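You operate a simulated robot arm through the tools that you are given. There is no shell and no other tool. Be economical: measure what you need, move in short steps, check, and stop when the job is done.

You are at the controls of a simulated two-armed robot. One attempt, no reset.

JOB
Lock the test box and pump the seal tester to 3 kPa.
Fine: press the door down to turn each lock knob; keep the hold button down for the valve knob and the pump; both lock knobs on LOCK and the valve knob on SEAL before you pump; no stroke past the figure.

The check looks at the end state, three seconds after you hand in, the way a careful person would. Anything else that was tipped, shoved, dropped, spilled or broken makes it a failure. A push-on lid holds only when it is set on centred and level and pressed home; a screw cap is set on level and turned clockwise until tight.

ROBOT AND FRAMES
Two 6-joint arms with two-finger parallel grippers on one trunk, on a base that drives. Base frame: it is fixed to the floor where the robot stands at the start and does not move with it; the origin is under the middle of the robot, x ahead of it, y to its left, z up. Readings come in m, rad, newtons and seconds.
The left shoulder is at the start at [0.07, 0.166, 1.419], the right one opposite. With the tool pointing down near the work surface each hand reaches from about 0.4 to 0.82 m from the robot's upright axis, wherever it stands, measured 20 degrees to its own side. Places, roughly: left lock knob [0.5, 0, 1]; pump gauge [1, 0.1, 0.9]; right lock knob [0.8, -0.1, 1]; valve knob [1.2, 0, 0.9]. Payload 3.91 kg a hand.
The TCP of each hand is the grasp point between the finger pads, 0.03 m short of the fingertips. In the tool frame z runs along the fingers and y along their closing line. The gripper opens to 0.11 m. The fingers are 0.02 m wide and 0.01 m thick; the gripper's body (0.048 by 0.112 m) begins 0.055 m behind the TCP.
Orientation is told as [roll, pitch, yaw] about the base's x, y, z axes, in that order, counted from this pose: with the fingers straight down and closing along the base's y, the tool's x points along the base's -x, its y along +y and its z along -z.

CONTROLS
- The arms move only by the tool apply_moves. It takes "left_increments", "right_increments" or both (then of equal length, played together; a hand with none holds still); each is a list of rows, each a list of 7 numbers: the shift along the tool's x, y, z in m, then the turn, a rotation vector about the tool's x, y, z in rad, then the finger opening in m, from 0 to 0.11. In form: [[dx, dy, dz, wx, wy, wz, fingers], ...]. A call has 1 to 20 rows; each row is the pose to reach, as a shift and turn from the pose commanded when the call began, along the tool's axes at that moment. Each row takes 0.2 s and may step no farther than 0.05 m and 0.15 rad from the row before; otherwise, or with a gripper value out of range, the whole call is refused. Where a pose cannot be reached the arm comes as near as it can. A force on the tool above 60 N (or 10 N above the force at the start of the call, whichever is more), or a blocked arm, ends the call early, and 0.2 s more pass. Each finger travels about 0.108 m/s and halts on what it meets, pressing with about 22 N; the grip force reading is that of the motor and also rises with nothing between the fingers. The clock runs only during rows and for 0.2 s after the last one: add rows that repeat a pose to give the fingers time. It gives the time, the measured TCP pose, the force on the tool (base axes), the opening and the grip force at its end, in the units of the frame above (readings bear some noise), with the torque about the TCP (base axes, N m) and any sound that the robot's microphone picked up.
- Cameras (640 x 400 px; columns grow to the right, rows downward): "scene" is now at [0.1238, -0.0211, 1.627]; the picture's right is [-0.29, -0.96, 0.00], its down [-0.72, 0.22, -0.65] and it looks along [0.63, -0.19, -0.76] (base axes); focal length 293 px, centre (320, 200). "left" rides on the left gripper at [0.077, -0.007, -0.115] in its tool frame; the picture's right is [0.09, 1.00, 0.00], its down [-0.80, 0.07, -0.59] and it looks along [-0.59, 0.05, 0.80] (tool axes); focal length 270 px, centre (320, 200). "right" rides on the right gripper at [0.077, 0.007, -0.114] in its tool frame; the picture's right is [-0.09, 1.00, 0.00], its down [-0.80, -0.07, -0.59] and it looks along [-0.59, -0.05, 0.80] (tool axes); focal length 270 px, centre (320, 200). There is no depth. A picture from a camera that has moved, and an enlarged one, comes with that camera's place and axes in the base frame and with its lens.
- get_image(camera): a new picture of that camera. It takes no simulated time.
- move_column(by): slides the trunk up (or, below 0, down) by that many m; the arms and the scene camera ride with it, the base frame stays. It gives what a move gives, with no picture.
- steer(legs): drives the robot by 1 to 6 legs, each [ahead, left, turn to the left] in m, m and rad, along the robot's own axes; the way and the turn of a leg run together, so that a leg with both is an arc; at most 1.5 m and 3.142 rad a leg. The arms and the cameras ride along, it lands a little off, and it stops where it bumps. It gives what a move gives.
- pan_tilt(pan, tilt): turns the head with the scene camera to pan (to the left, within 1.501 rad either way) and tilt (down, from -0.506 to 1.204), counted from straight ahead of the robot. It gives what a move gives.
- zoom(camera, box): a new picture of the part [left, top, right, bottom] of that camera's present view, enlarged. It takes no simulated time.
- job_done(): hands the job in; it is judged then, once.

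Go step by step. Nothing tells you exact positions but the pictures and the camera data: compare them with the known pose of the tool, close in by small moves and look again before you grip or let go. The budget is 120 turns and 92 pictures, counting those below and the enlarged ones. Unless the task says otherwise, let go and move clear before handing in, and close with one line.

The tools are called after "Request:" as a command line: name --argument value ..., lists and objects as JSON in quotes. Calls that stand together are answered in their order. apply_moves: Moves the arms, as the interface text tells. Its arguments: {"type":"object","properties":{"left_increments":{"type":"array"},"right_increments":{"type":"array"}},"required":[]} The other tools are called the same way: move_column (by) slides the trunk up or down; steer (legs) drives the base; pan_tilt (pan, tilt) turns the head that bears the scene camera; get_image (camera) takes a picture; zoom (camera, box) takes an enlarged picture of a part of a camera's view; job_done () hands the job in.

At the start:

```text
clock: 0.0
left_tcp_pos: [0.6483, 0.2152, 1.0001]
left_orientation: [0.0, -0.001, 0.0]
left_contact_force: [-0.2, -0.4, 0.3]
left_moment: [-0.01, -0.01, 0.01]
left_grip_width: 0.1101
left_finger_force: 0.1
right_tcp_pos: [0.5743, -0.3165, 0.9983]
right_orientation: [-0.001, -0.003, 0.003]
right_contact_force: [-0.3, 0.6, 0.0]
right_moment: [-0.02, 0.02, 0.01]
right_grip_width: 0.11
right_finger_force: 0.0
trunk travel left (down, up): [-0.914, 0.026]
robot x, y, heading: [0.0021, -0.0017, -0.003]
head pan, tilt: [-0.293, 0.857]
```

scene: 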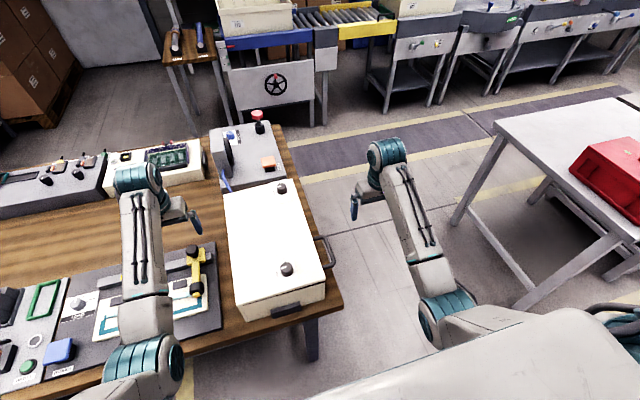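
right: 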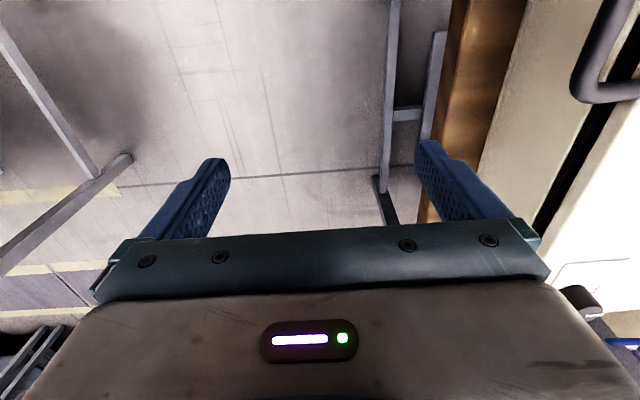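
left: 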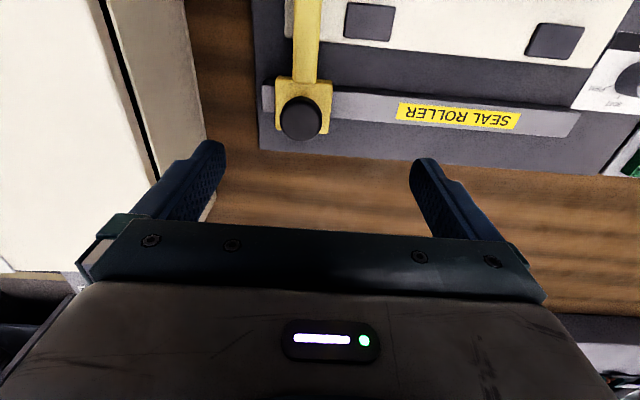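

I see the white test box on the table with two dark knobs on its lid, and the tester with a red-topped button and a gauge behind it. I'll zoom in on both.

Request:
zoom --camera "scene" --box '[190, 90, 350, 190]'

Request:
zoom --camera "scene" --box '[200, 170, 360, 330]'

```text
4.00 times, centred on (270, 140) of scene
camera zoom: at [0.1238, -0.0211, 1.627], right [-0.29, -0.96, 0.0], down [-0.72, 0.22, -0.65], along [0.63, -0.19, -0.76], focal length 1173 px, centre (520, 440)
```

zoom: 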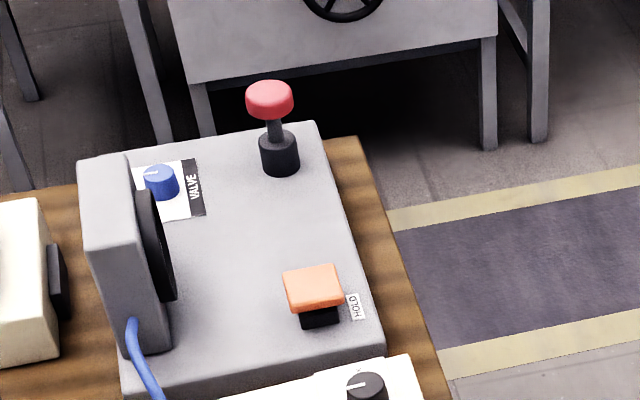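

```text
2.50 times, centred on (280, 250) of scene
camera zoom: at [0.1238, -0.0211, 1.627], right [-0.29, -0.96, 0.0], down [-0.72, 0.22, -0.65], along [0.63, -0.19, -0.76], focal length 733 px, centre (420, 75)
```

zoom: 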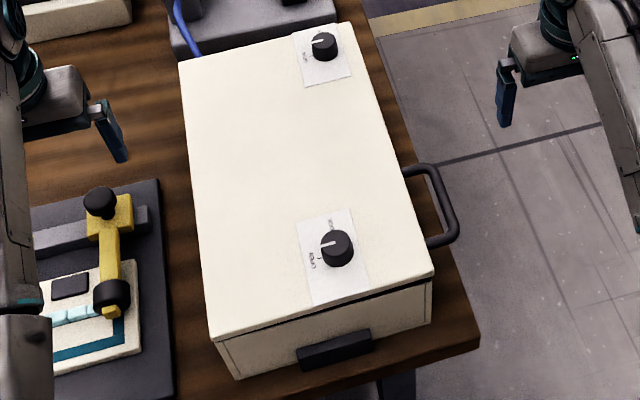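

The knobs are at roughly (0.46, -0.04) and (0.72, -0.08), and the tester is beyond them. I'll raise the right hand over the lid to get a second view.

Request:
apply_moves --right_increments '[[0, 0, -0.05, 0, 0, 0, 0.11], [0, 0, -0.1, 0, 0, 0, 0.11], [0, 0, -0.15, 0, 0, 0, 0.08], [0.04, 0.04, -0.15, 0, 0, 0, 0.06], [0.07, 0.08, -0.15, 0, 0, 0, 0.06], [0.1, 0.12, -0.15, 0, 0, 0, 0.06], [0.12, 0.16, -0.15, 0, 0, 0, 0.06], [0.12, 0.19, -0.15, 0, 0, 0, 0.06], [0.12, 0.19, -0.15, 0, 0, 0, 0.06]]'

Request:
get_image --camera "right"

Request:
get_image --camera "scene"

```text
refused: row 4 steps farther than a row can; nothing moved
```

```text
86 pictures are left
camera right: at [0.4975, -0.3104, 1.1137], right [0.09, 1.0, 0.0], down [0.8, -0.07, 0.6], along [0.59, -0.05, -0.8], focal length 270 px, centre (320, 200)
```

right: 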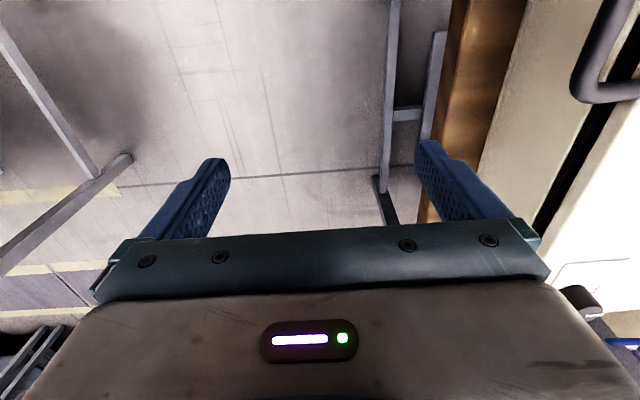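

```text
85 pictures are left
camera scene: at [0.1238, -0.0211, 1.627], right [-0.29, -0.96, 0.0], down [-0.72, 0.22, -0.65], along [0.63, -0.19, -0.76], focal length 293 px, centre (320, 200)
```

scene: 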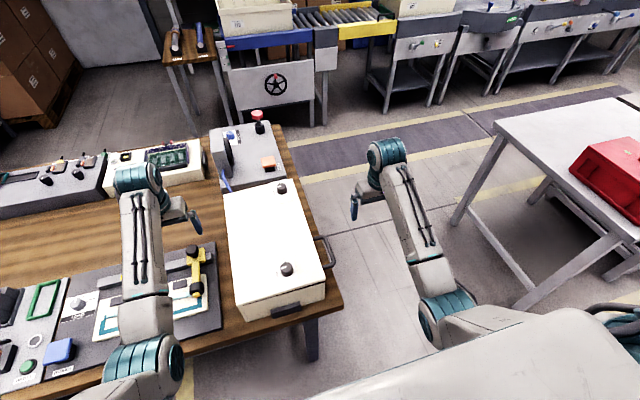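

That call was refused because a step was too large. I'll repeat it with smaller steps.

Request:
apply_moves --right_increments '[[0, 0, -0.05, 0, 0, 0, 0.11], [0, 0, -0.1, 0, 0, 0, 0.11], [0, 0, -0.15, 0, 0, 0, 0.08], [0.03, 0.03, -0.15, 0, 0, 0, 0.06], [0.055, 0.07, -0.15, 0, 0, 0, 0.06], [0.08, 0.11, -0.15, 0, 0, 0, 0.06], [0.1, 0.15, -0.15, 0, 0, 0, 0.06], [0.12, 0.19, -0.15, 0, 0, 0, 0.06], [0.12, 0.19, -0.15, 0, 0, 0, 0.06]]'

Request:
get_image --camera "right"

```text
clock: 1.9
left_tcp_pos: [0.6495, 0.2112, 0.9991]
left_orientation: [0.003, 0.003, -0.002]
left_contact_force: [0.8, -0.6, 0.4]
left_moment: [0.06, 0.01, 0.02]
left_grip_width: 0.1098
left_finger_force: 0.1
right_tcp_pos: [0.4995, -0.1963, 0.9928]
right_orientation: [-0.156, -0.023, -0.03]
right_contact_force: [0.2, -0.3, 0.1]
right_moment: [0.01, 0.05, -0.03]
right_grip_width: 0.0599
right_finger_force: 0.1
right hand out of reach, approached as far as the arm can: row 1, 2, 3, 4, 5, 6, 7, 8, 9
trunk travel left (down, up): [-0.914, 0.026]
robot x, y, heading: [-0.0002, 0.0013, -0.004]
head pan, tilt: [-0.293, 0.857]
stopped in row 9 (right hand): the arm was blocked; the commanded pose is now the measured one
```

```text
84 pictures are left
camera right: at [0.4217, -0.17, 1.1029], right [0.12, 0.98, -0.15], down [0.79, 0.0, 0.62], along [0.61, -0.19, -0.77], focal length 270 px, centre (320, 200)
```

right: 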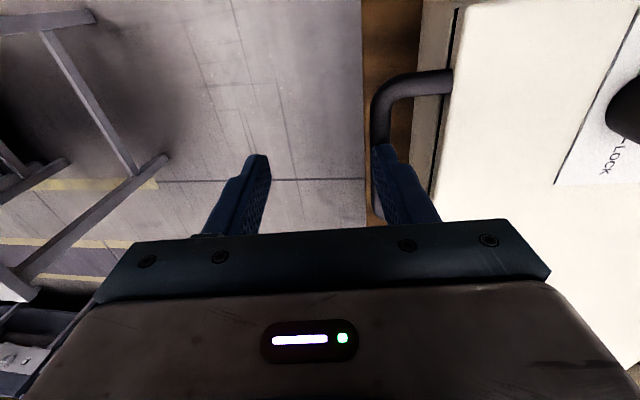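

The arm can't go much higher with the tool pointing down. From the two views, the knob tops are at z≈0.945, the near knob at (0.49, -0.043) and the far one at (0.773, -0.088). Working from the right side of the table facing +y looks better, so I'll restore the right hand and raise the trunk.

Request:
apply_moves --right_increments '[[0, -0.04, 0, -0.05, 0, 0, 0.06], [0, -0.08, 0, -0.1, 0, 0, 0.06], [-0.03, -0.11, 0, -0.156, 0.02, 0.03, 0.06], [-0.06, -0.12, 0, -0.156, 0.02, 0.03, 0.04], [-0.06, -0.12, 0, -0.156, 0.02, 0.03, 0.03]]'

Request:
move_column --by 0.026

```text
clock: 3.1
left_tcp_pos: [0.647, 0.2165, 1.0002]
left_orientation: [0.003, -0.001, -0.002]
left_contact_force: [-0.6, 0.9, 0.3]
left_moment: [0.0, -0.02, 0.01]
left_grip_width: 0.11
left_finger_force: 0.0
right_tcp_pos: [0.5611, -0.317, 0.9983]
right_orientation: [0.002, -0.015, -0.061]
right_contact_force: [-0.6, -0.8, -0.6]
right_moment: [0.0, -0.04, -0.01]
right_grip_width: 0.03
right_finger_force: 0.0
right hand out of reach, approached as far as the arm can: row 1, 2, 3, 4, 5
trunk travel left (down, up): [-0.914, 0.026]
robot x, y, heading: [-0.0, 0.001, -0.002]
head pan, tilt: [-0.293, 0.857]
```

```text
clock: 3.8
left_tcp_pos: [0.6472, 0.2135, 1.0256]
left_orientation: [0.002, -0.001, 0.0]
left_contact_force: [-0.5, 0.0, 0.5]
left_moment: [-0.04, -0.01, 0.0]
left_grip_width: 0.1099
left_finger_force: 0.1
right_tcp_pos: [0.5602, -0.316, 1.0228]
right_orientation: [-0.001, -0.013, -0.059]
right_contact_force: [-0.7, -0.7, 0.2]
right_moment: [-0.01, 0.0, 0.0]
right_grip_width: 0.0302
right_finger_force: 0.1
trunk travel left (down, up): [-0.94, 0.0]
robot x, y, heading: [0.001, -0.0011, 0.003]
head pan, tilt: [-0.293, 0.857]
```

The trunk is at the top and the hands are clear. Next I'll back off, move to the right side of the table and turn to face it.

Request:
steer --legs '[[-0.4, 0, 0], [0, -0.72, 0], [0.55, 0, 0]]'

Request:
get_image --camera "scene"

```text
clock: 6.0
left_tcp_pos: [0.3046, 0.2238, 1.0273]
left_orientation: [0.001, -0.003, 0.014]
left_contact_force: [0.1, 0.8, 0.8]
left_moment: [0.01, -0.04, -0.02]
left_grip_width: 0.1098
left_finger_force: 0.0
right_tcp_pos: [0.2262, -0.3074, 1.0245]
right_orientation: [0.003, -0.015, -0.046]
right_contact_force: [-1.0, 0.0, 0.4]
right_moment: [-0.02, -0.09, 0.01]
right_grip_width: 0.0299
right_finger_force: 0.0
trunk travel left (down, up): [-0.94, 0.0]
robot x, y, heading: [-0.3374, 0.0041, 0.014]
head pan, tilt: [-0.293, 0.857]
stopped in leg 1: the robot was blocked; the commanded pose is now the measured one
```

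```text
83 pictures are left
camera scene: at [-0.218, -0.0197, 1.6534], right [-0.28, -0.96, 0.0], down [-0.72, 0.21, -0.66], along [0.63, -0.18, -0.75], focal length 293 px, centre (320, 200)
```

scene: 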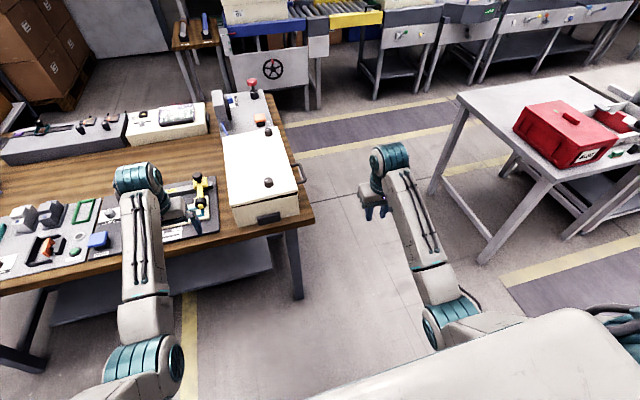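

It bumped something behind while backing, but the hands are off the table. I'll strafe right now and turn in the aisle.

Request:
steer --legs '[[0.04, 0, 0], [0, -0.68, 0], [0.4, 0, 0], [0, 0, 1.55]]'

Request:
pan_tilt --pan 0.0 --tilt 0.9

Request:
get_image --camera "scene"

```text
clock: 16.1
left_tcp_pos: [-0.1187, -0.0197, 1.0253]
left_orientation: [0.0, 0.001, 1.595]
left_contact_force: [0.3, -0.1, 0.5]
left_moment: [-0.03, -0.02, 0.03]
left_grip_width: 0.1101
left_finger_force: 0.0
right_tcp_pos: [0.4131, -0.0933, 1.0221]
right_orientation: [-0.001, -0.011, 1.537]
right_contact_force: [0.0, 0.0, 0.3]
right_moment: [0.0, 0.0, -0.01]
right_grip_width: 0.0299
right_finger_force: 0.1
trunk travel left (down, up): [-0.94, 0.0]
robot x, y, heading: [0.1103, -0.6622, 1.593]
head pan, tilt: [-0.293, 0.857]
```

```text
clock: 16.9
left_tcp_pos: [-0.1195, -0.0198, 1.0255]
left_orientation: [-0.002, -0.001, 1.593]
left_contact_force: [-0.1, 0.1, -1.0]
left_moment: [0.02, 0.02, 0.01]
left_grip_width: 0.11
left_finger_force: 0.0
right_tcp_pos: [0.4131, -0.0929, 1.0235]
right_orientation: [0.0, -0.011, 1.535]
right_contact_force: [-0.2, -0.5, 0.5]
right_moment: [0.01, -0.01, -0.01]
right_grip_width: 0.0301
right_finger_force: 0.1
trunk travel left (down, up): [-0.94, 0.0]
robot x, y, heading: [0.1089, -0.664, 1.593]
head pan, tilt: [0.0, 0.901]
```

```text
82 pictures are left
camera scene: at [0.1069, -0.5348, 1.6497], right [1.0, 0.02, 0.0], down [0.02, -0.78, -0.62], along [-0.01, 0.62, -0.78], focal length 293 px, centre (320, 200)
```

scene: 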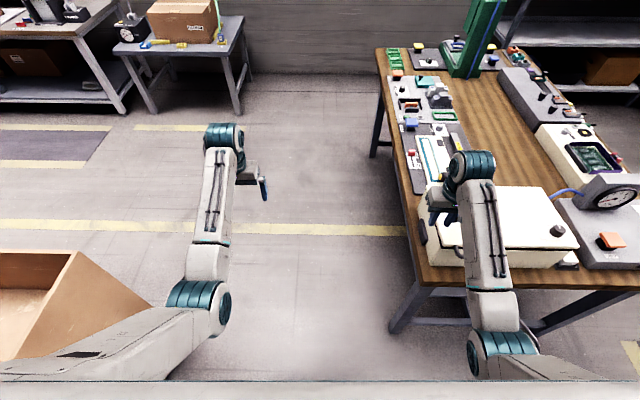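

I'm now facing the table from its right side. I'll strafe along it until I'm centred between the two lock knobs.

Request:
steer --legs '[[0, -0.52, -0.02]]'

Request:
get_image --camera "scene"

Request:
get_image --camera "left"

Request:
get_image --camera "right"

```text
clock: 20.0
left_tcp_pos: [0.4151, -0.0071, 1.0251]
left_orientation: [0.0, 0.002, 1.577]
left_contact_force: [-0.3, 0.0, 0.2]
left_moment: [0.0, -0.03, -0.02]
left_grip_width: 0.1098
left_finger_force: 0.1
right_tcp_pos: [0.9481, -0.0915, 1.022]
right_orientation: [-0.002, -0.011, 1.515]
right_contact_force: [0.2, -0.9, 0.6]
right_moment: [0.01, 0.02, 0.0]
right_grip_width: 0.0302
right_finger_force: 0.0
trunk travel left (down, up): [-0.94, 0.0]
robot x, y, heading: [0.6358, -0.659, 1.579]
head pan, tilt: [0.0, 0.901]
```

```text
81 pictures are left
camera scene: at [0.6321, -0.5274, 1.6497], right [1.0, 0.0, 0.0], down [0.0, -0.78, -0.62], along [0.0, 0.62, -0.78], focal length 293 px, centre (320, 200)
```

scene: 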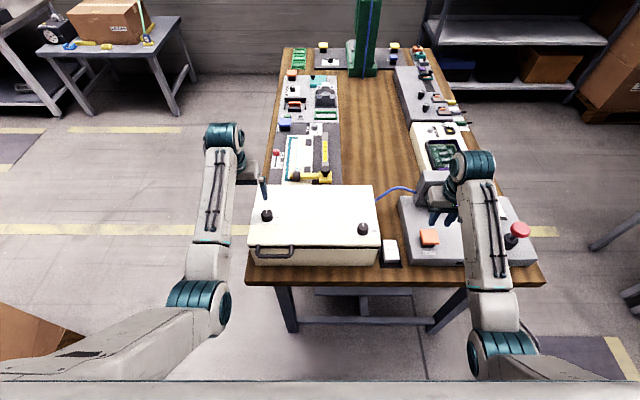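

```text
80 pictures are left
camera left: at [0.4228, -0.0851, 1.1395], right [-1.0, -0.09, 0.0], down [-0.07, 0.8, 0.59], along [-0.05, 0.59, -0.8], focal length 270 px, centre (320, 200)
```

left: 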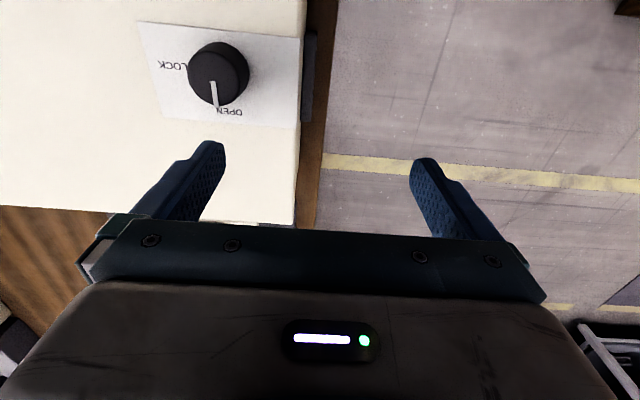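

```text
79 pictures are left
camera right: at [0.9372, -0.1707, 1.1374], right [-0.99, 0.14, 0.0], down [0.11, 0.79, 0.6], along [0.09, 0.6, -0.8], focal length 270 px, centre (320, 200)
```

right: 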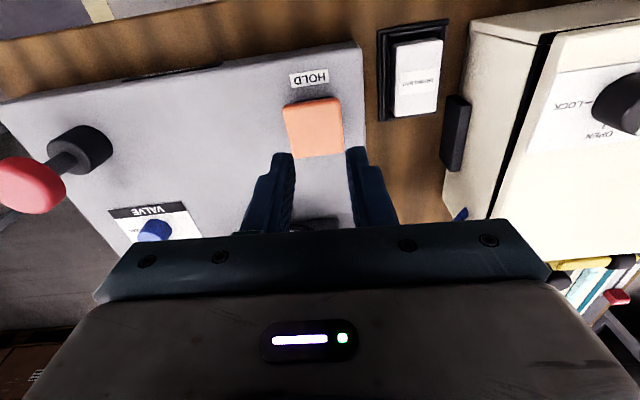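

Both lock pointers are on OPEN (+y) and LOCK is at +x, so each knob needs a 90° clockwise turn. The near knob is at (0.490, -0.04). I'll place the left hand above it, turned back in advance, and the right hand with closed fingers above the door's middle for pressing.

Request:
apply_moves --left_increments '[[0.01, -0.025, 0, 0, 0, -0.1, 0.1], [0.02, -0.05, 0, 0, 0, -0.2, 0.08], [0.033, -0.075, 0, 0, 0, -0.3, 0.07], [0.033, -0.075, 0, 0, 0, -0.4, 0.07], [0.033, -0.075, 0, 0, 0, -0.5, 0.07], [0.033, -0.075, 0, 0, 0, -0.6, 0.07], [0.033, -0.075, 0, 0, 0, -0.7, 0.07], [0.033, -0.075, 0, 0, 0, -0.7, 0.07]]' --right_increments '[[0, 0.04, 0, 0, 0, 0, 0.02], [0, 0.08, 0, 0, 0, 0, 0.0], [0, 0.12, 0, 0, 0, 0, 0], [0, 0.16, 0, 0, 0, 0, 0], [0.01, 0.2, 0, 0, 0, 0, 0], [0.017, 0.24, 0, 0, 0, 0, 0], [0.017, 0.28, 0, 0, 0, 0, 0], [0.017, 0.3, 0, 0, 0, 0, 0]]'

Request:
get_image --camera "left"

Request:
get_image --camera "right"

Request:
get_image --camera "scene"

```text
clock: 21.5
left_tcp_pos: [0.493, -0.0405, 1.0256]
left_orientation: [0.004, 0.0, 2.2]
left_contact_force: [-0.3, 0.8, 0.7]
left_moment: [0.01, 0.0, 0.0]
left_grip_width: 0.07
left_finger_force: 0.0
right_tcp_pos: [0.8062, -0.0764, 1.0089]
right_orientation: [-0.159, -0.04, 1.461]
right_contact_force: [0.4, -0.5, 0.0]
right_moment: [0.0, 0.03, 0.01]
right_grip_width: 0.0
right_finger_force: 22.5
right hand out of reach, approached as far as the arm can: row 1, 2, 7
trunk travel left (down, up): [-0.94, 0.0]
robot x, y, heading: [0.6352, -0.6546, 1.573]
head pan, tilt: [0.0, 0.901]
stopped in row 7 (right hand): the arm was blocked; the commanded pose is now the measured one
```

```text
78 pictures are left
camera left: at [0.5444, -0.0988, 1.1403], right [-0.75, -0.66, 0.0], down [-0.53, 0.61, 0.59], along [-0.39, 0.45, -0.8], focal length 270 px, centre (320, 200)
```

left: 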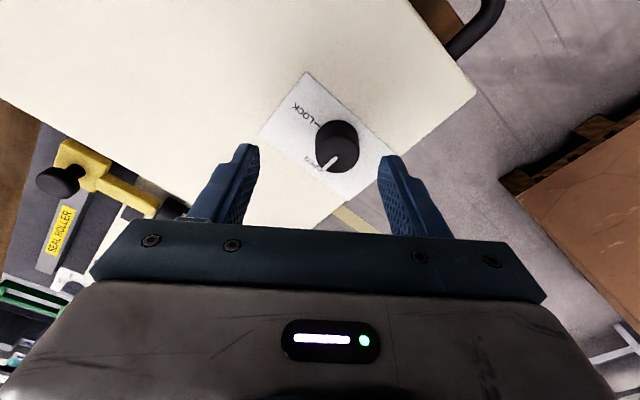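

```text
77 pictures are left
camera right: at [0.7731, -0.1564, 1.1174], right [-0.97, 0.2, -0.15], down [0.06, 0.77, 0.63], along [0.25, 0.6, -0.76], focal length 270 px, centre (320, 200)
```

right: 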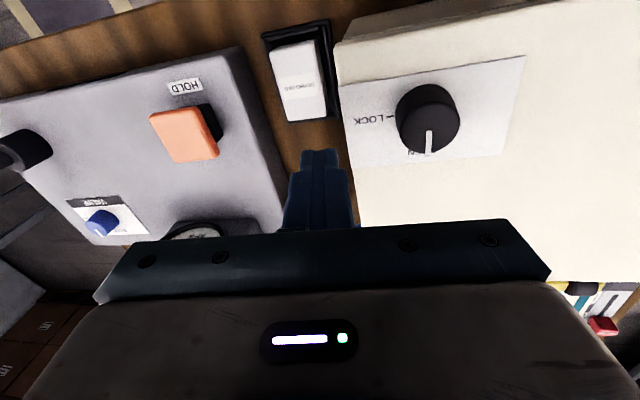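

```text
76 pictures are left
camera scene: at [0.6357, -0.5268, 1.6496], right [1.0, 0.0, 0.0], down [0.0, -0.78, -0.62], along [0.0, 0.62, -0.78], focal length 293 px, centre (320, 200)
```

scene: 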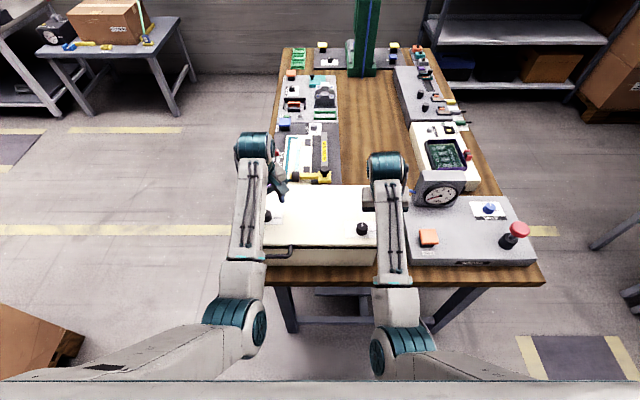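

The right arm can't reach inward past about x=0.81, so I'll turn and press with the same hand. Combining views puts the near knob's top at about (0.481, -0.045, 0.963). I'll centre the left hand over it and lower partway.

Request:
apply_moves --left_increments '[[-0.0034, 0.0123, 0, 0, 0, 0, 0.07], [-0.0034, 0.0123, 0.015, 0, 0, 0, 0.07], [-0.0034, 0.0123, 0.03, 0, 0, 0, 0.07], [-0.0034, 0.0123, 0.04, 0, 0, 0, 0.07], [-0.0034, 0.0123, 0.04, 0, 0, 0, 0.07]]'

Request:
get_image --camera "left"

```text
clock: 22.7
left_tcp_pos: [0.4807, -0.0459, 0.9851]
left_orientation: [0.0, 0.002, 2.202]
left_contact_force: [-1.0, 0.1, 0.9]
left_moment: [-0.02, -0.02, 0.01]
left_grip_width: 0.07
left_finger_force: 0.0
right_tcp_pos: [0.805, -0.0778, 1.0086]
right_orientation: [-0.158, -0.04, 1.46]
right_contact_force: [0.6, -0.2, -0.4]
right_moment: [0.02, 0.0, -0.01]
right_grip_width: 0.0005
right_finger_force: 21.7
trunk travel left (down, up): [-0.94, 0.0]
robot x, y, heading: [0.6355, -0.6531, 1.575]
head pan, tilt: [0.0, 0.901]
```

```text
75 pictures are left
camera left: at [0.5315, -0.1033, 1.1006], right [-0.75, -0.66, 0.0], down [-0.53, 0.61, 0.59], along [-0.39, 0.45, -0.8], focal length 270 px, centre (320, 200)
```

left: 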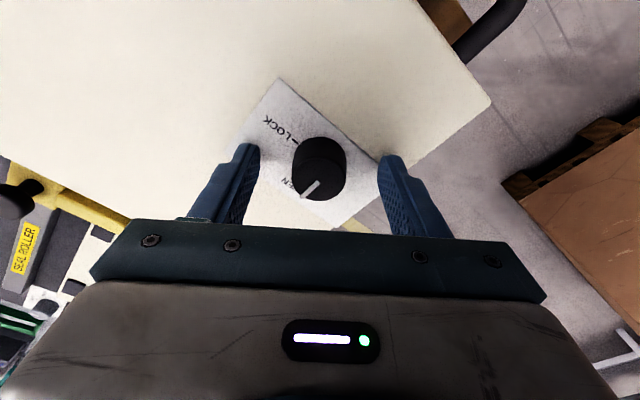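

The knob is centred between the fingers, perhaps a few mm off in the other direction. I'll shift slightly and lower until the fingertips touch the lid.

Request:
apply_moves --left_increments '[[-0.005, 0, 0.004, 0, 0, 0, 0.07], [-0.005, 0, 0.008, 0, 0, 0, 0.07], [-0.005, 0, 0.012, 0, 0, 0, 0.07], [-0.005, 0, 0.016, 0, 0, 0, 0.07], [-0.005, 0, 0.02, 0, 0, 0, 0.07], [-0.005, 0, 0.024, 0, 0, 0, 0.07]]'

Request:
get_image --camera "left"

```text
clock: 23.9
left_tcp_pos: [0.4795, -0.0404, 0.9769]
left_orientation: [-0.008, -0.013, 2.203]
left_contact_force: [4.4, -18.2, 29.8]
left_moment: [-1.51, 0.65, 0.76]
left_grip_width: 0.0732
left_finger_force: 3.5
right_tcp_pos: [0.8079, -0.0822, 1.0114]
right_orientation: [-0.157, -0.045, 1.459]
right_contact_force: [-0.2, 1.2, -1.3]
right_moment: [0.0, 0.0, -0.02]
right_grip_width: 0.0002
right_finger_force: 21.7
trunk travel left (down, up): [-0.94, 0.0]
robot x, y, heading: [0.6379, -0.6544, 1.578]
head pan, tilt: [0.0, 0.901]
stopped in row 6 (left hand): the force on the tool passed its limit at 64 N (the readings are from after the stop); the commanded pose is now the measured one
```

```text
74 pictures are left
camera left: at [0.53, -0.1014, 1.0899], right [-0.75, -0.66, -0.01], down [-0.53, 0.59, 0.6], along [-0.39, 0.46, -0.8], focal length 270 px, centre (320, 200)
```

left: 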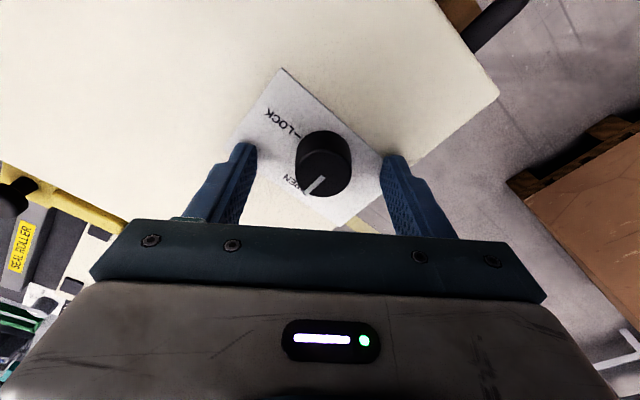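

The fingertips touch the lid at TCP z≈0.976. I'll ease up a little and close on the knob.

Request:
apply_moves --left_increments '[[0, 0, -0.006, 0, 0, 0, 0.07], [0, 0, -0.006, 0, 0, 0, 0.04], [0, 0, -0.006, 0, 0, 0, 0.02], [0, 0, -0.006, 0, 0, 0, 0.02], [0, 0, -0.006, 0, 0, 0, 0.02]]'

Request:
get_image --camera "left"

```text
clock: 25.1
left_tcp_pos: [0.4744, -0.0375, 0.9773]
left_orientation: [-0.008, -0.012, 2.202]
left_contact_force: [-8.5, 0.9, 13.3]
left_moment: [0.31, 0.66, -0.16]
left_grip_width: 0.031
left_finger_force: 45.5
right_tcp_pos: [0.8052, -0.0784, 1.0099]
right_orientation: [-0.158, -0.041, 1.461]
right_contact_force: [0.6, -0.8, -0.7]
right_moment: [0.01, 0.0, 0.01]
right_grip_width: 0.0001
right_finger_force: 21.9
trunk travel left (down, up): [-0.94, 0.0]
robot x, y, heading: [0.6345, -0.6521, 1.575]
head pan, tilt: [0.0, 0.901]
```

```text
73 pictures are left
camera left: at [0.5258, -0.098, 1.0917], right [-0.75, -0.66, -0.01], down [-0.53, 0.6, 0.6], along [-0.39, 0.46, -0.8], focal length 270 px, centre (320, 200)
```

left: 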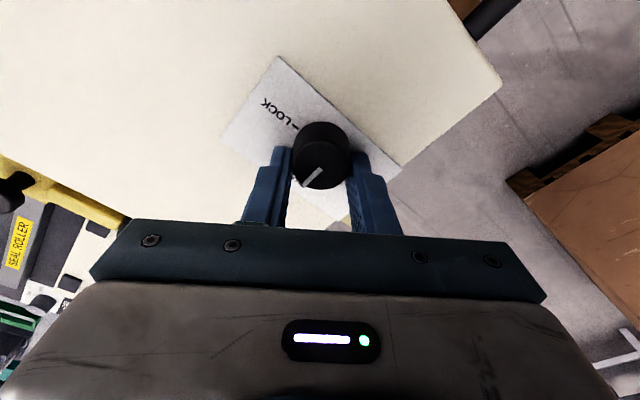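

The fingers have caught the knob's far edge; its centre is about 1 cm toward tool +x. I'll open, shift and grip again.

Request:
apply_moves --left_increments '[[0, 0, -0.003, 0, 0, 0, 0.07], [0, 0, -0.003, 0, 0, 0, 0.07], [0.005, 0, -0.003, 0, 0, 0, 0.07], [0.01, 0, -0.003, 0, 0, 0, 0.07], [0.01, 0, -0.003, 0, 0, 0, 0.07], [0.01, 0, -0.002, 0, 0, 0, 0.04], [0.01, 0, -0.002, 0, 0, 0, 0.02], [0.01, 0, -0.002, 0, 0, 0, 0.02], [0.01, 0, -0.002, 0, 0, 0, 0.02]]'

Request:
get_image --camera "left"

```text
clock: 27.1
left_tcp_pos: [0.4818, -0.0487, 0.9783]
left_orientation: [-0.008, -0.009, 2.202]
left_contact_force: [-3.7, -5.7, 8.0]
left_moment: [-0.44, 0.16, 0.01]
left_grip_width: 0.0311
left_finger_force: 44.9
right_tcp_pos: [0.8049, -0.0791, 1.0097]
right_orientation: [-0.159, -0.041, 1.46]
right_contact_force: [0.7, -0.1, 0.0]
right_moment: [0.0, -0.01, -0.02]
right_grip_width: 0.0
right_finger_force: 22.0
trunk travel left (down, up): [-0.94, 0.0]
robot x, y, heading: [0.6346, -0.6526, 1.573]
head pan, tilt: [0.0, 0.901]
```

```text
72 pictures are left
camera left: at [0.5326, -0.107, 1.093], right [-0.75, -0.66, -0.01], down [-0.53, 0.6, 0.6], along [-0.39, 0.46, -0.8], focal length 270 px, centre (320, 200)
```

left: 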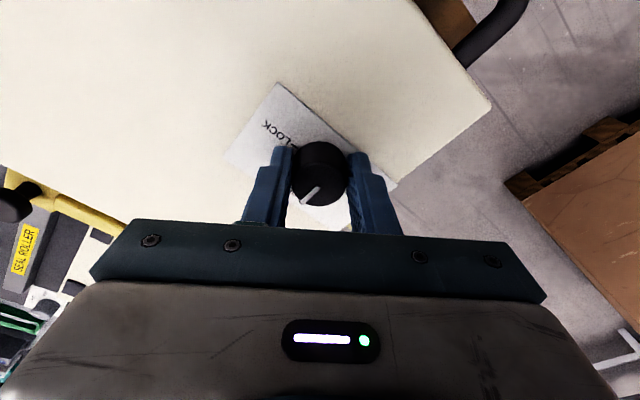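

The knob is now gripped centrally at 31 mm wide. Next I'll press down and turn it clockwise.

Request:
apply_moves --left_increments '[[0, 0, 0.004, 0, 0, 0, 0.02], [0, 0, 0.008, 0, 0, 0, 0.02], [0, 0, 0.008, 0, 0, 0.1, 0.02], [0, 0, 0.008, 0, 0, 0.2, 0.02], [0, 0, 0.008, 0, 0, 0.3, 0.02], [0, 0, 0.008, 0, 0, 0.4, 0.02]]'

Request:
get_image --camera "left"

```text
clock: 28.5
left_tcp_pos: [0.4807, -0.0486, 0.9773]
left_orientation: [-0.005, -0.021, 1.801]
left_contact_force: [-10.7, -0.2, 43.3]
left_moment: [0.04, 0.36, 0.07]
left_grip_width: 0.031
left_finger_force: 44.6
right_tcp_pos: [0.8055, -0.0827, 1.0122]
right_orientation: [-0.16, -0.045, 1.46]
right_contact_force: [-0.3, -0.2, -0.1]
right_moment: [-0.01, -0.02, -0.01]
right_grip_width: 0.0001
right_finger_force: 21.7
trunk travel left (down, up): [-0.94, 0.0]
robot x, y, heading: [0.635, -0.6543, 1.575]
head pan, tilt: [0.0, 0.901]
```

```text
71 pictures are left
camera left: at [0.505, -0.1245, 1.0891], right [-0.95, -0.31, -0.01], down [-0.25, 0.75, 0.61], along [-0.19, 0.58, -0.79], focal length 270 px, centre (320, 200)
```

left: 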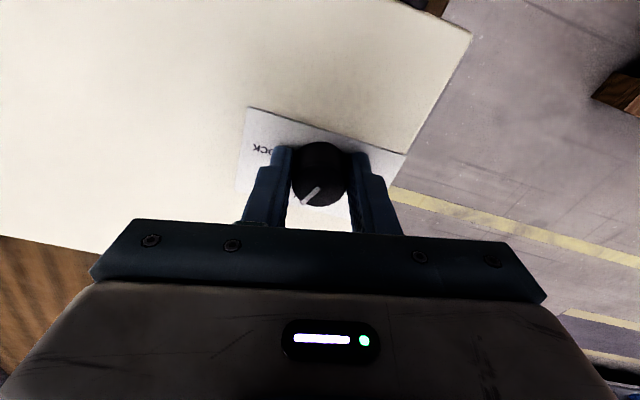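

The knob is turning with the gripper. I'll continue the turn.

Request:
apply_moves --left_increments '[[0, 0, 0, 0, 0, 0.12, 0.02], [0, 0, 0, 0, 0, 0.24, 0.02], [0, 0, 0, 0, 0, 0.36, 0.02], [0, 0, 0, 0, 0, 0.48, 0.02], [0, 0, 0, 0, 0, 0.6, 0.02], [0, 0, 0, 0, 0, 0.72, 0.02], [0, 0, 0, 0, 0, 0.84, 0.02], [0, 0, 0, 0, 0, 0.96, 0.02], [0, 0, 0, 0, 0, 1.08, 0.02], [0, 0, 0, 0, 0, 1.17, 0.02]]'

Request:
get_image --camera "left"

```text
clock: 30.7
left_tcp_pos: [0.48, -0.0453, 0.9764]
left_orientation: [0.018, -0.015, 0.63]
left_contact_force: [-22.0, 8.8, 44.7]
left_moment: [0.0, 0.49, 0.21]
left_grip_width: 0.0305
left_finger_force: 44.3
right_tcp_pos: [0.803, -0.0809, 1.0112]
right_orientation: [-0.16, -0.045, 1.462]
right_contact_force: [-0.2, 0.7, -1.1]
right_moment: [0.03, 0.0, -0.01]
right_grip_width: 0.0
right_finger_force: 21.7
trunk travel left (down, up): [-0.94, 0.0]
robot x, y, heading: [0.6353, -0.6525, 1.569]
head pan, tilt: [0.0, 0.901]
```

```text
70 pictures are left
camera left: at [0.4213, -0.0996, 1.0896], right [-0.66, 0.75, 0.02], down [0.61, 0.51, 0.61], along [0.45, 0.41, -0.79], focal length 270 px, centre (320, 200)
```

left: 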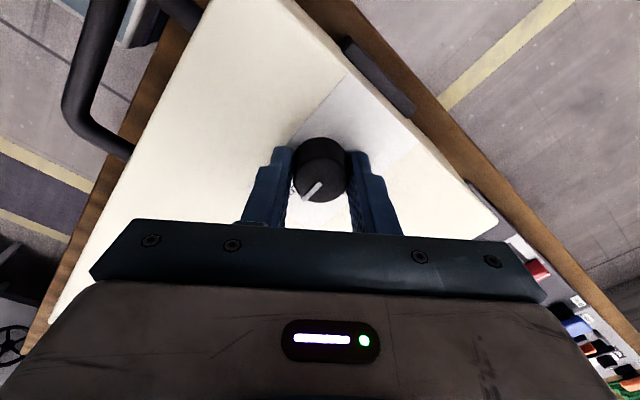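

It has turned about 90°. I'll release, lift and check the pointer.

Request:
apply_moves --left_increments '[[0, 0, -0.006, 0, 0, 0, 0.02], [0, 0, -0.008, 0, 0, 0, 0.07], [0, 0, -0.008, 0, 0, 0, 0.07], [0, 0, -0.03, 0, 0, 0, 0.07], [0, 0, -0.045, 0, 0, 0, 0.07], [0, 0, -0.045, 0, 0, 0, 0.07]]'

Request:
zoom --camera "left" --box '[220, 80, 420, 205]'

Request:
get_image --camera "scene"

```text
clock: 32.1
left_tcp_pos: [0.4838, -0.0458, 1.015]
left_orientation: [0.009, -0.007, 0.631]
left_contact_force: [0.6, 0.6, -0.4]
left_moment: [0.02, -0.02, -0.01]
left_grip_width: 0.0701
left_finger_force: 0.1
right_tcp_pos: [0.8051, -0.0774, 1.0085]
right_orientation: [-0.158, -0.04, 1.461]
right_contact_force: [-0.7, 0.5, 0.6]
right_moment: [-0.02, 0.04, 0.03]
right_grip_width: 0.0001
right_finger_force: 21.7
trunk travel left (down, up): [-0.94, 0.0]
robot x, y, heading: [0.6364, -0.6534, 1.571]
head pan, tilt: [0.0, 0.901]
```

```text
3.20 times, centred on (320, 142) of left
camera zoom: at [0.4244, -0.0982, 1.1291], right [-0.66, 0.75, 0.01], down [0.6, 0.52, 0.6], along [0.45, 0.4, -0.8], focal length 865 px, centre (320, 384)
```

zoom: 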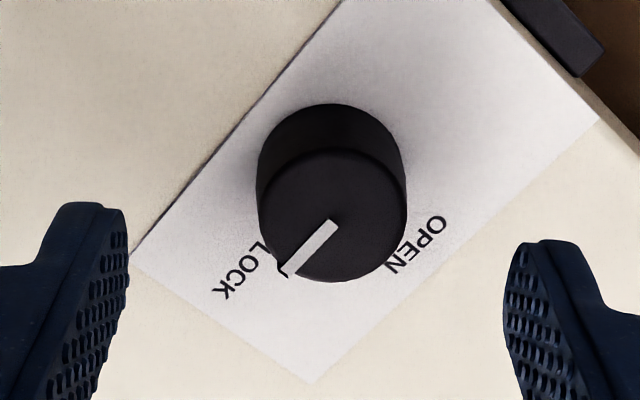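

```text
68 pictures are left
camera scene: at [0.634, -0.5273, 1.6496], right [1.0, 0.0, 0.0], down [0.0, -0.78, -0.62], along [0.0, 0.62, -0.78], focal length 293 px, centre (320, 200)
```

scene: 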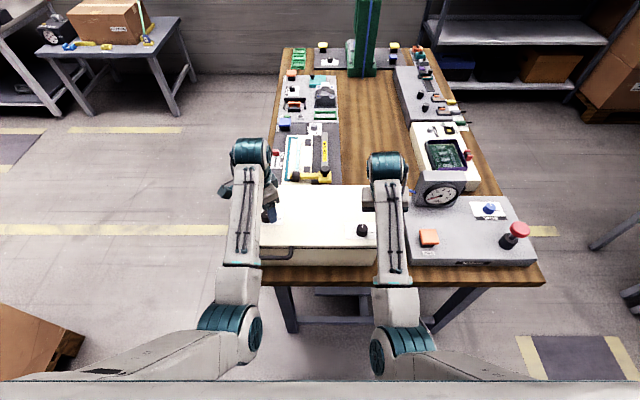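

The near knob now points at the LOCK tick. For the far knob I'll use the right hand, moving it back outward and straightening it before strafing the robot left.

Request:
apply_moves --right_increments '[[0, -0.03, 0, -0.05, 0.01, -0.03, 0.02], [-0.005, -0.06, 0.005, -0.1, 0.025, -0.07, 0.05], [-0.009, -0.094, 0.012, -0.158, 0.04, -0.11, 0.06], [-0.009, -0.094, 0.012, -0.158, 0.04, -0.11, 0.06]]'

Request:
steer --legs '[[0, 0.15, 0]]'

Request:
get_image --camera "right"

```text
clock: 33.1
left_tcp_pos: [0.482, -0.0446, 1.016]
left_orientation: [0.011, -0.007, 0.631]
left_contact_force: [0.3, 0.5, 0.1]
left_moment: [-0.01, -0.02, 0.02]
left_grip_width: 0.0699
left_finger_force: 0.0
right_tcp_pos: [0.8991, -0.079, 1.0119]
right_orientation: [-0.001, 0.01, 1.568]
right_contact_force: [0.1, 0.2, 0.2]
right_moment: [0.01, 0.0, -0.03]
right_grip_width: 0.0599
right_finger_force: 0.1
trunk travel left (down, up): [-0.94, 0.0]
robot x, y, heading: [0.638, -0.6579, 1.568]
head pan, tilt: [0.0, 0.901]
```

```text
clock: 34.5
left_tcp_pos: [0.3353, -0.0472, 1.0155]
left_orientation: [0.009, -0.005, 0.63]
left_contact_force: [-0.2, 0.0, -0.2]
left_moment: [-0.01, 0.0, -0.06]
left_grip_width: 0.0699
left_finger_force: 0.1
right_tcp_pos: [0.7528, -0.078, 1.0109]
right_orientation: [0.001, 0.008, 1.566]
right_contact_force: [0.4, 0.5, 0.2]
right_moment: [-0.01, -0.04, 0.04]
right_grip_width: 0.06
right_finger_force: 0.2
trunk travel left (down, up): [-0.94, 0.0]
robot x, y, heading: [0.489, -0.6522, 1.576]
head pan, tilt: [0.0, 0.901]
```

```text
67 pictures are left
camera right: at [0.7459, -0.1556, 1.1266], right [-1.0, 0.09, 0.0], down [0.07, 0.81, 0.59], along [0.05, 0.59, -0.81], focal length 270 px, centre (320, 200)
```

right: 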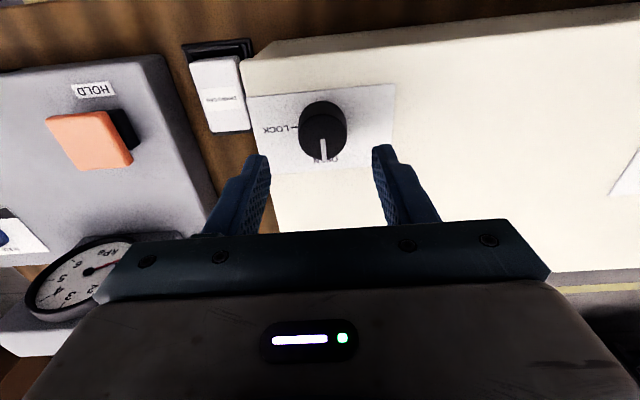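

The far knob is almost under the right hand, offset about (+4, +2) mm in tool axes. I'll pre-rotate, centre and lower to just above the lid.

Request:
apply_moves --right_increments '[[0.004, 0.002, 0, 0, 0, -0.12, 0.06], [0.004, 0.002, 0, 0, 0, -0.24, 0.06], [0.004, 0.002, 0, 0, 0, -0.36, 0.06], [0.004, 0.002, 0, 0, 0, -0.48, 0.06], [0.004, 0.002, 0, 0, 0, -0.6, 0.06], [0.004, 0.002, 0.01, 0, 0, -0.7, 0.06], [0.004, 0.002, 0.02, 0, 0, -0.7, 0.06], [0.004, 0.002, 0.03, 0, 0, -0.7, 0.06], [0.004, 0.002, 0.03, 0, 0, -0.7, 0.06]]'

Request:
get_image --camera "right"

```text
clock: 36.5
left_tcp_pos: [0.3327, -0.0469, 1.015]
left_orientation: [0.009, -0.007, 0.632]
left_contact_force: [-0.3, 0.4, -0.5]
left_moment: [0.03, -0.02, 0.01]
left_grip_width: 0.0705
left_finger_force: 0.1
right_tcp_pos: [0.7483, -0.0822, 0.9815]
right_orientation: [0.005, 0.006, 2.267]
right_contact_force: [0.3, -0.5, 0.0]
right_moment: [-0.01, 0.0, 0.02]
right_grip_width: 0.0601
right_finger_force: 0.0
trunk travel left (down, up): [-0.94, 0.0]
robot x, y, heading: [0.4884, -0.6542, 1.578]
head pan, tilt: [0.0, 0.901]
```

```text
66 pictures are left
camera right: at [0.7931, -0.1453, 1.097], right [-0.82, -0.57, 0.0], down [-0.46, 0.66, 0.59], along [-0.34, 0.48, -0.81], focal length 270 px, centre (320, 200)
```

right: 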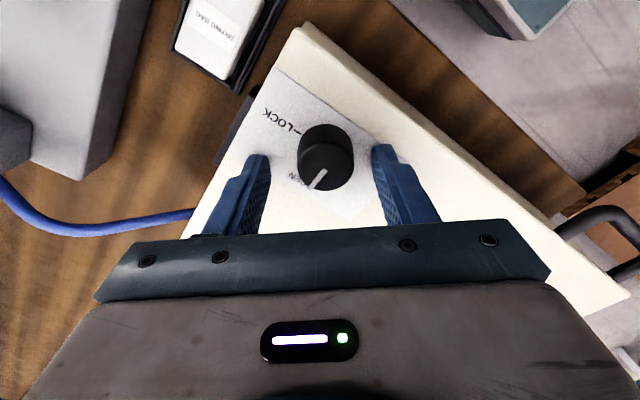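

The knob still sits a little toward tool +x. I'll shift 8 mm, close and look.

Request:
apply_moves --right_increments '[[0.004, 0.002, 0, 0, 0, 0, 0.06], [0.008, 0.002, 0.002, 0, 0, 0, 0.06], [0.008, 0.002, 0.002, 0, 0, 0, 0.04], [0.008, 0.002, 0.002, 0, 0, 0, 0.02], [0.008, 0.002, 0.002, 0, 0, 0, 0.02]]'

Request:
get_image --camera "right"

```text
clock: 37.7
left_tcp_pos: [0.3324, -0.0469, 1.0158]
left_orientation: [0.013, -0.006, 0.631]
left_contact_force: [0.1, -0.4, -0.2]
left_moment: [0.03, -0.02, 0.01]
left_grip_width: 0.07
left_finger_force: 0.0
right_tcp_pos: [0.7514, -0.0907, 0.9793]
right_orientation: [0.003, 0.01, 2.267]
right_contact_force: [-3.9, -3.5, -2.5]
right_moment: [0.0, 0.23, -0.01]
right_grip_width: 0.0312
right_finger_force: 45.8
trunk travel left (down, up): [-0.94, 0.0]
robot x, y, heading: [0.4862, -0.6523, 1.574]
head pan, tilt: [0.0, 0.901]
```

```text
65 pictures are left
camera right: at [0.7959, -0.1541, 1.0952], right [-0.82, -0.57, 0.0], down [-0.46, 0.66, 0.59], along [-0.34, 0.48, -0.81], focal length 270 px, centre (320, 200)
```

right: 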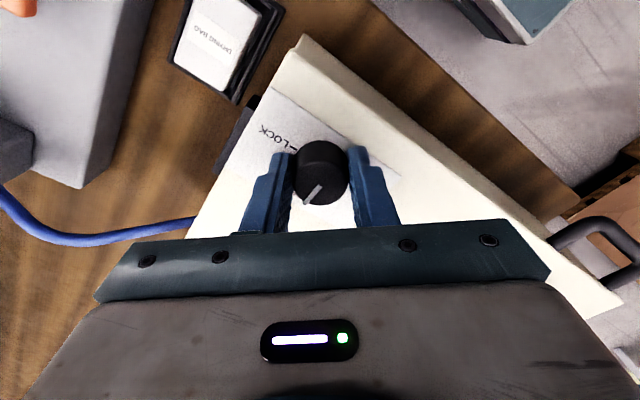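

The knob is gripped centrally. I'll press down and turn it 90° clockwise.

Request:
apply_moves --right_increments '[[0, 0, 0.004, 0, 0, 0, 0.02], [0, 0, 0.008, 0, 0, 0, 0.02], [0, 0, 0.011, 0, 0, 0, 0.02], [0, 0, 0.011, 0, 0, 0.1, 0.02], [0, 0, 0.011, 0, 0, 0.2, 0.02], [0, 0, 0.011, 0, 0, 0.3, 0.02], [0, 0, 0.011, 0, 0, 0.4, 0.02]]'

Request:
get_image --camera "right"

```text
clock: 39.3
left_tcp_pos: [0.332, -0.0512, 1.0188]
left_orientation: [0.013, -0.012, 0.633]
left_contact_force: [0.1, -1.2, 0.6]
left_moment: [0.0, -0.04, 0.03]
left_grip_width: 0.07
left_finger_force: 0.1
right_tcp_pos: [0.7514, -0.0936, 0.9754]
right_orientation: [-0.005, -0.002, 1.865]
right_contact_force: [2.1, 0.0, 51.9]
right_moment: [-0.64, 0.27, 0.31]
right_grip_width: 0.0309
right_finger_force: 45.2
trunk travel left (down, up): [-0.94, 0.0]
robot x, y, heading: [0.486, -0.6567, 1.577]
head pan, tilt: [0.0, 0.901]
```

```text
64 pictures are left
camera right: at [0.7666, -0.1702, 1.0906], right [-0.98, -0.2, -0.01], down [-0.17, 0.78, 0.6], along [-0.12, 0.59, -0.8], focal length 270 px, centre (320, 200)
```

right: 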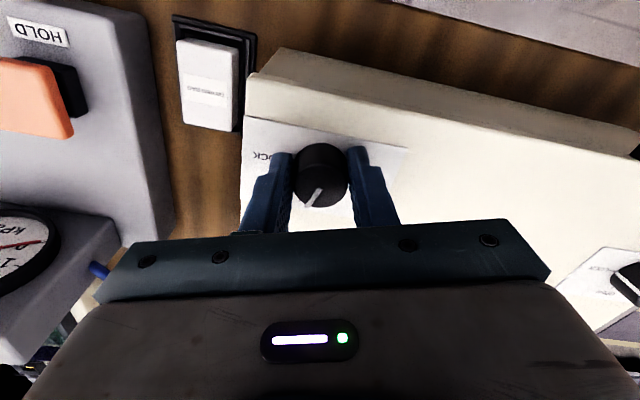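

It's turning with little or no slip. I'll continue with slightly less press.

Request:
apply_moves --right_increments '[[0, 0, -0.002, 0, 0, 0.12, 0.02], [0, 0, -0.002, 0, 0, 0.24, 0.02], [0, 0, -0.002, 0, 0, 0.36, 0.02], [0, 0, -0.002, 0, 0, 0.48, 0.02], [0, 0, -0.002, 0, 0, 0.6, 0.02], [0, 0, -0.002, 0, 0, 0.72, 0.02], [0, 0, -0.002, 0, 0, 0.84, 0.02], [0, 0, -0.002, 0, 0, 0.96, 0.02], [0, 0, -0.002, 0, 0, 1.08, 0.02], [0, 0, -0.002, 0, 0, 1.18, 0.02]]'

Request:
get_image --camera "right"

```text
clock: 41.5
left_tcp_pos: [0.3284, -0.0504, 1.0169]
left_orientation: [0.012, -0.01, 0.633]
left_contact_force: [0.3, -0.5, 1.6]
left_moment: [0.02, 0.06, -0.01]
left_grip_width: 0.0696
left_finger_force: 0.1
right_tcp_pos: [0.7467, -0.0923, 0.9757]
right_orientation: [-0.004, -0.003, 0.686]
right_contact_force: [-19.0, 4.5, 38.7]
right_moment: [-0.14, 1.81, 0.31]
right_grip_width: 0.031
right_finger_force: 45.3
trunk travel left (down, up): [-0.94, 0.0]
robot x, y, heading: [0.4849, -0.6555, 1.576]
head pan, tilt: [0.0, 0.901]
```

```text
63 pictures are left
camera right: at [0.6826, -0.1365, 1.0906], right [-0.56, 0.83, 0.0], down [0.66, 0.45, 0.6], along [0.5, 0.33, -0.8], focal length 270 px, centre (320, 200)
```

right: 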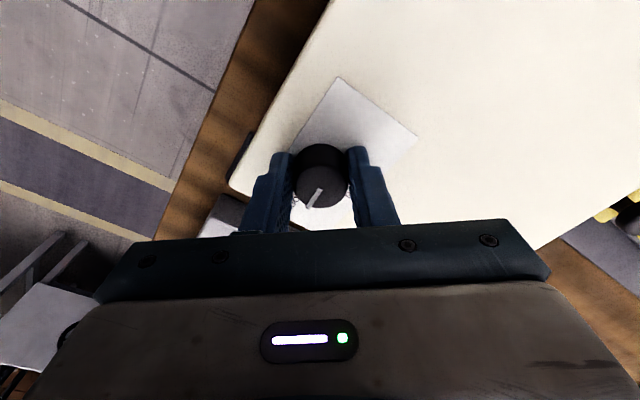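

I'll release, lift and check this pointer.

Request:
apply_moves --right_increments '[[0, 0, -0.008, 0, 0, 0, 0.02], [0, 0, -0.01, 0, 0, 0, 0.06], [0, 0, -0.01, 0, 0, 0, 0.06], [0, 0, -0.03, 0, 0, 0, 0.06], [0, 0, -0.043, 0, 0, 0, 0.06], [0, 0, -0.043, 0, 0, 0, 0.06]]'

Request:
zoom --camera "right" --box '[220, 80, 420, 205]'

```text
clock: 42.9
left_tcp_pos: [0.3329, -0.0464, 1.0139]
left_orientation: [0.009, -0.005, 0.634]
left_contact_force: [-0.6, -0.4, -0.6]
left_moment: [0.02, -0.02, -0.02]
left_grip_width: 0.0699
left_finger_force: 0.1
right_tcp_pos: [0.7519, -0.0876, 1.011]
right_orientation: [-0.008, 0.001, 0.687]
right_contact_force: [-0.1, 0.0, 0.1]
right_moment: [-0.01, 0.0, 0.02]
right_grip_width: 0.0601
right_finger_force: 0.0
trunk travel left (down, up): [-0.94, 0.0]
robot x, y, heading: [0.4866, -0.6554, 1.576]
head pan, tilt: [0.0, 0.901]
```

```text
3.20 times, centred on (320, 142) of right
camera zoom: at [0.6887, -0.1309, 1.1266], right [-0.56, 0.83, -0.01], down [0.66, 0.46, 0.59], along [0.49, 0.33, -0.81], focal length 865 px, centre (320, 384)
```

zoom: 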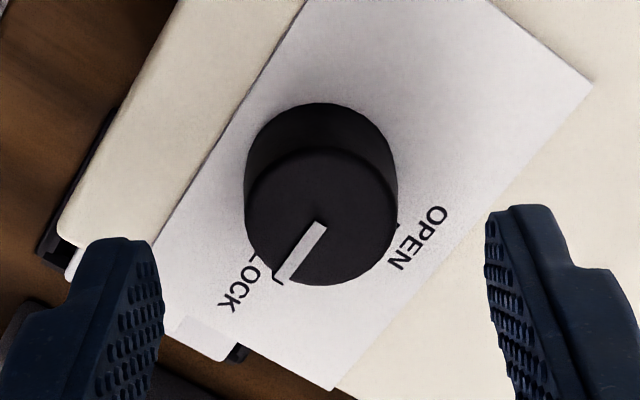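

Both lock knobs are on LOCK. For the tester the hands must work about 0.24 m apart, so I'll first check how far inward the right hand can go when lower and upright.

Request:
apply_moves --right_increments '[[0, 0, 0.002, 0, 0, -0.12, 0.04], [0, 0, 0.004, 0, 0, -0.24, 0.02], [0, 0, 0.006, 0, 0, -0.36, 0.0], [0, 0, 0.008, 0, 0, -0.48, 0], [0, 0, 0.01, 0, 0, -0.6, 0], [0, 0, 0.011, 0, 0, -0.72, 0], [0, 0, 0.011, 0, 0, -0.84, 0], [0.02, 0.021, 0.011, 0, 0, -0.88, 0], [0.04, 0.042, 0.011, 0, 0, -0.88, 0], [0.06, 0.063, 0.011, 0, 0, -0.88, 0], [0.08, 0.084, 0.011, 0, 0, -0.88, 0], [0.101, 0.105, 0.011, 0, 0, -0.88, 0], [0.101, 0.105, 0.011, 0, 0, -0.88, 0]]'

```text
clock: 45.7
left_tcp_pos: [0.3338, -0.0457, 1.0172]
left_orientation: [0.011, -0.005, 0.631]
left_contact_force: [-0.3, -0.3, -0.1]
left_moment: [0.0, -0.01, 0.0]
left_grip_width: 0.0703
left_finger_force: 0.1
right_tcp_pos: [0.6235, -0.0726, 0.9983]
right_orientation: [-0.022, 0.011, 1.558]
right_contact_force: [0.6, 0.6, 0.5]
right_moment: [0.04, 0.0, -0.03]
right_grip_width: 0.0003
right_finger_force: 22.1
trunk travel left (down, up): [-0.94, 0.0]
robot x, y, heading: [0.4854, -0.6552, 1.579]
head pan, tilt: [0.0, 0.901]
```

It reached offset 0.14 without trouble. I'll probe further inward.

Request:
apply_moves --right_increments '[[0, 0.015, 0, 0, 0, 0, 0], [0, 0.03, 0, 0, 0, 0, 0], [0, 0.03, 0, 0, 0, 0, 0]]'

Request:
get_image --camera "scene"

```text
clock: 46.7
left_tcp_pos: [0.3331, -0.0467, 1.0161]
left_orientation: [0.011, -0.006, 0.633]
left_contact_force: [0.5, 0.9, -0.2]
left_moment: [0.03, 0.01, -0.01]
left_grip_width: 0.0703
left_finger_force: 0.1
right_tcp_pos: [0.6325, -0.068, 0.9929]
right_orientation: [-0.085, 0.007, 1.532]
right_contact_force: [0.4, 0.1, -0.2]
right_moment: [-0.04, 0.0, 0.0]
right_grip_width: 0.0
right_finger_force: 22.6
trunk travel left (down, up): [-0.94, 0.0]
robot x, y, heading: [0.4858, -0.6577, 1.582]
head pan, tilt: [0.0, 0.901]
stopped in row 3 (right hand): the arm was blocked; the commanded pose is now the measured one
```

```text
61 pictures are left
camera scene: at [0.4848, -0.5279, 1.6497], right [1.0, 0.01, 0.0], down [0.0, -0.78, -0.62], along [0.0, 0.62, -0.78], focal length 293 px, centre (320, 200)
```

scene: 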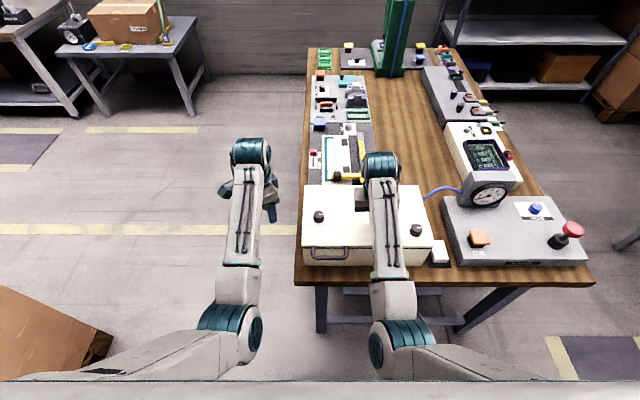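

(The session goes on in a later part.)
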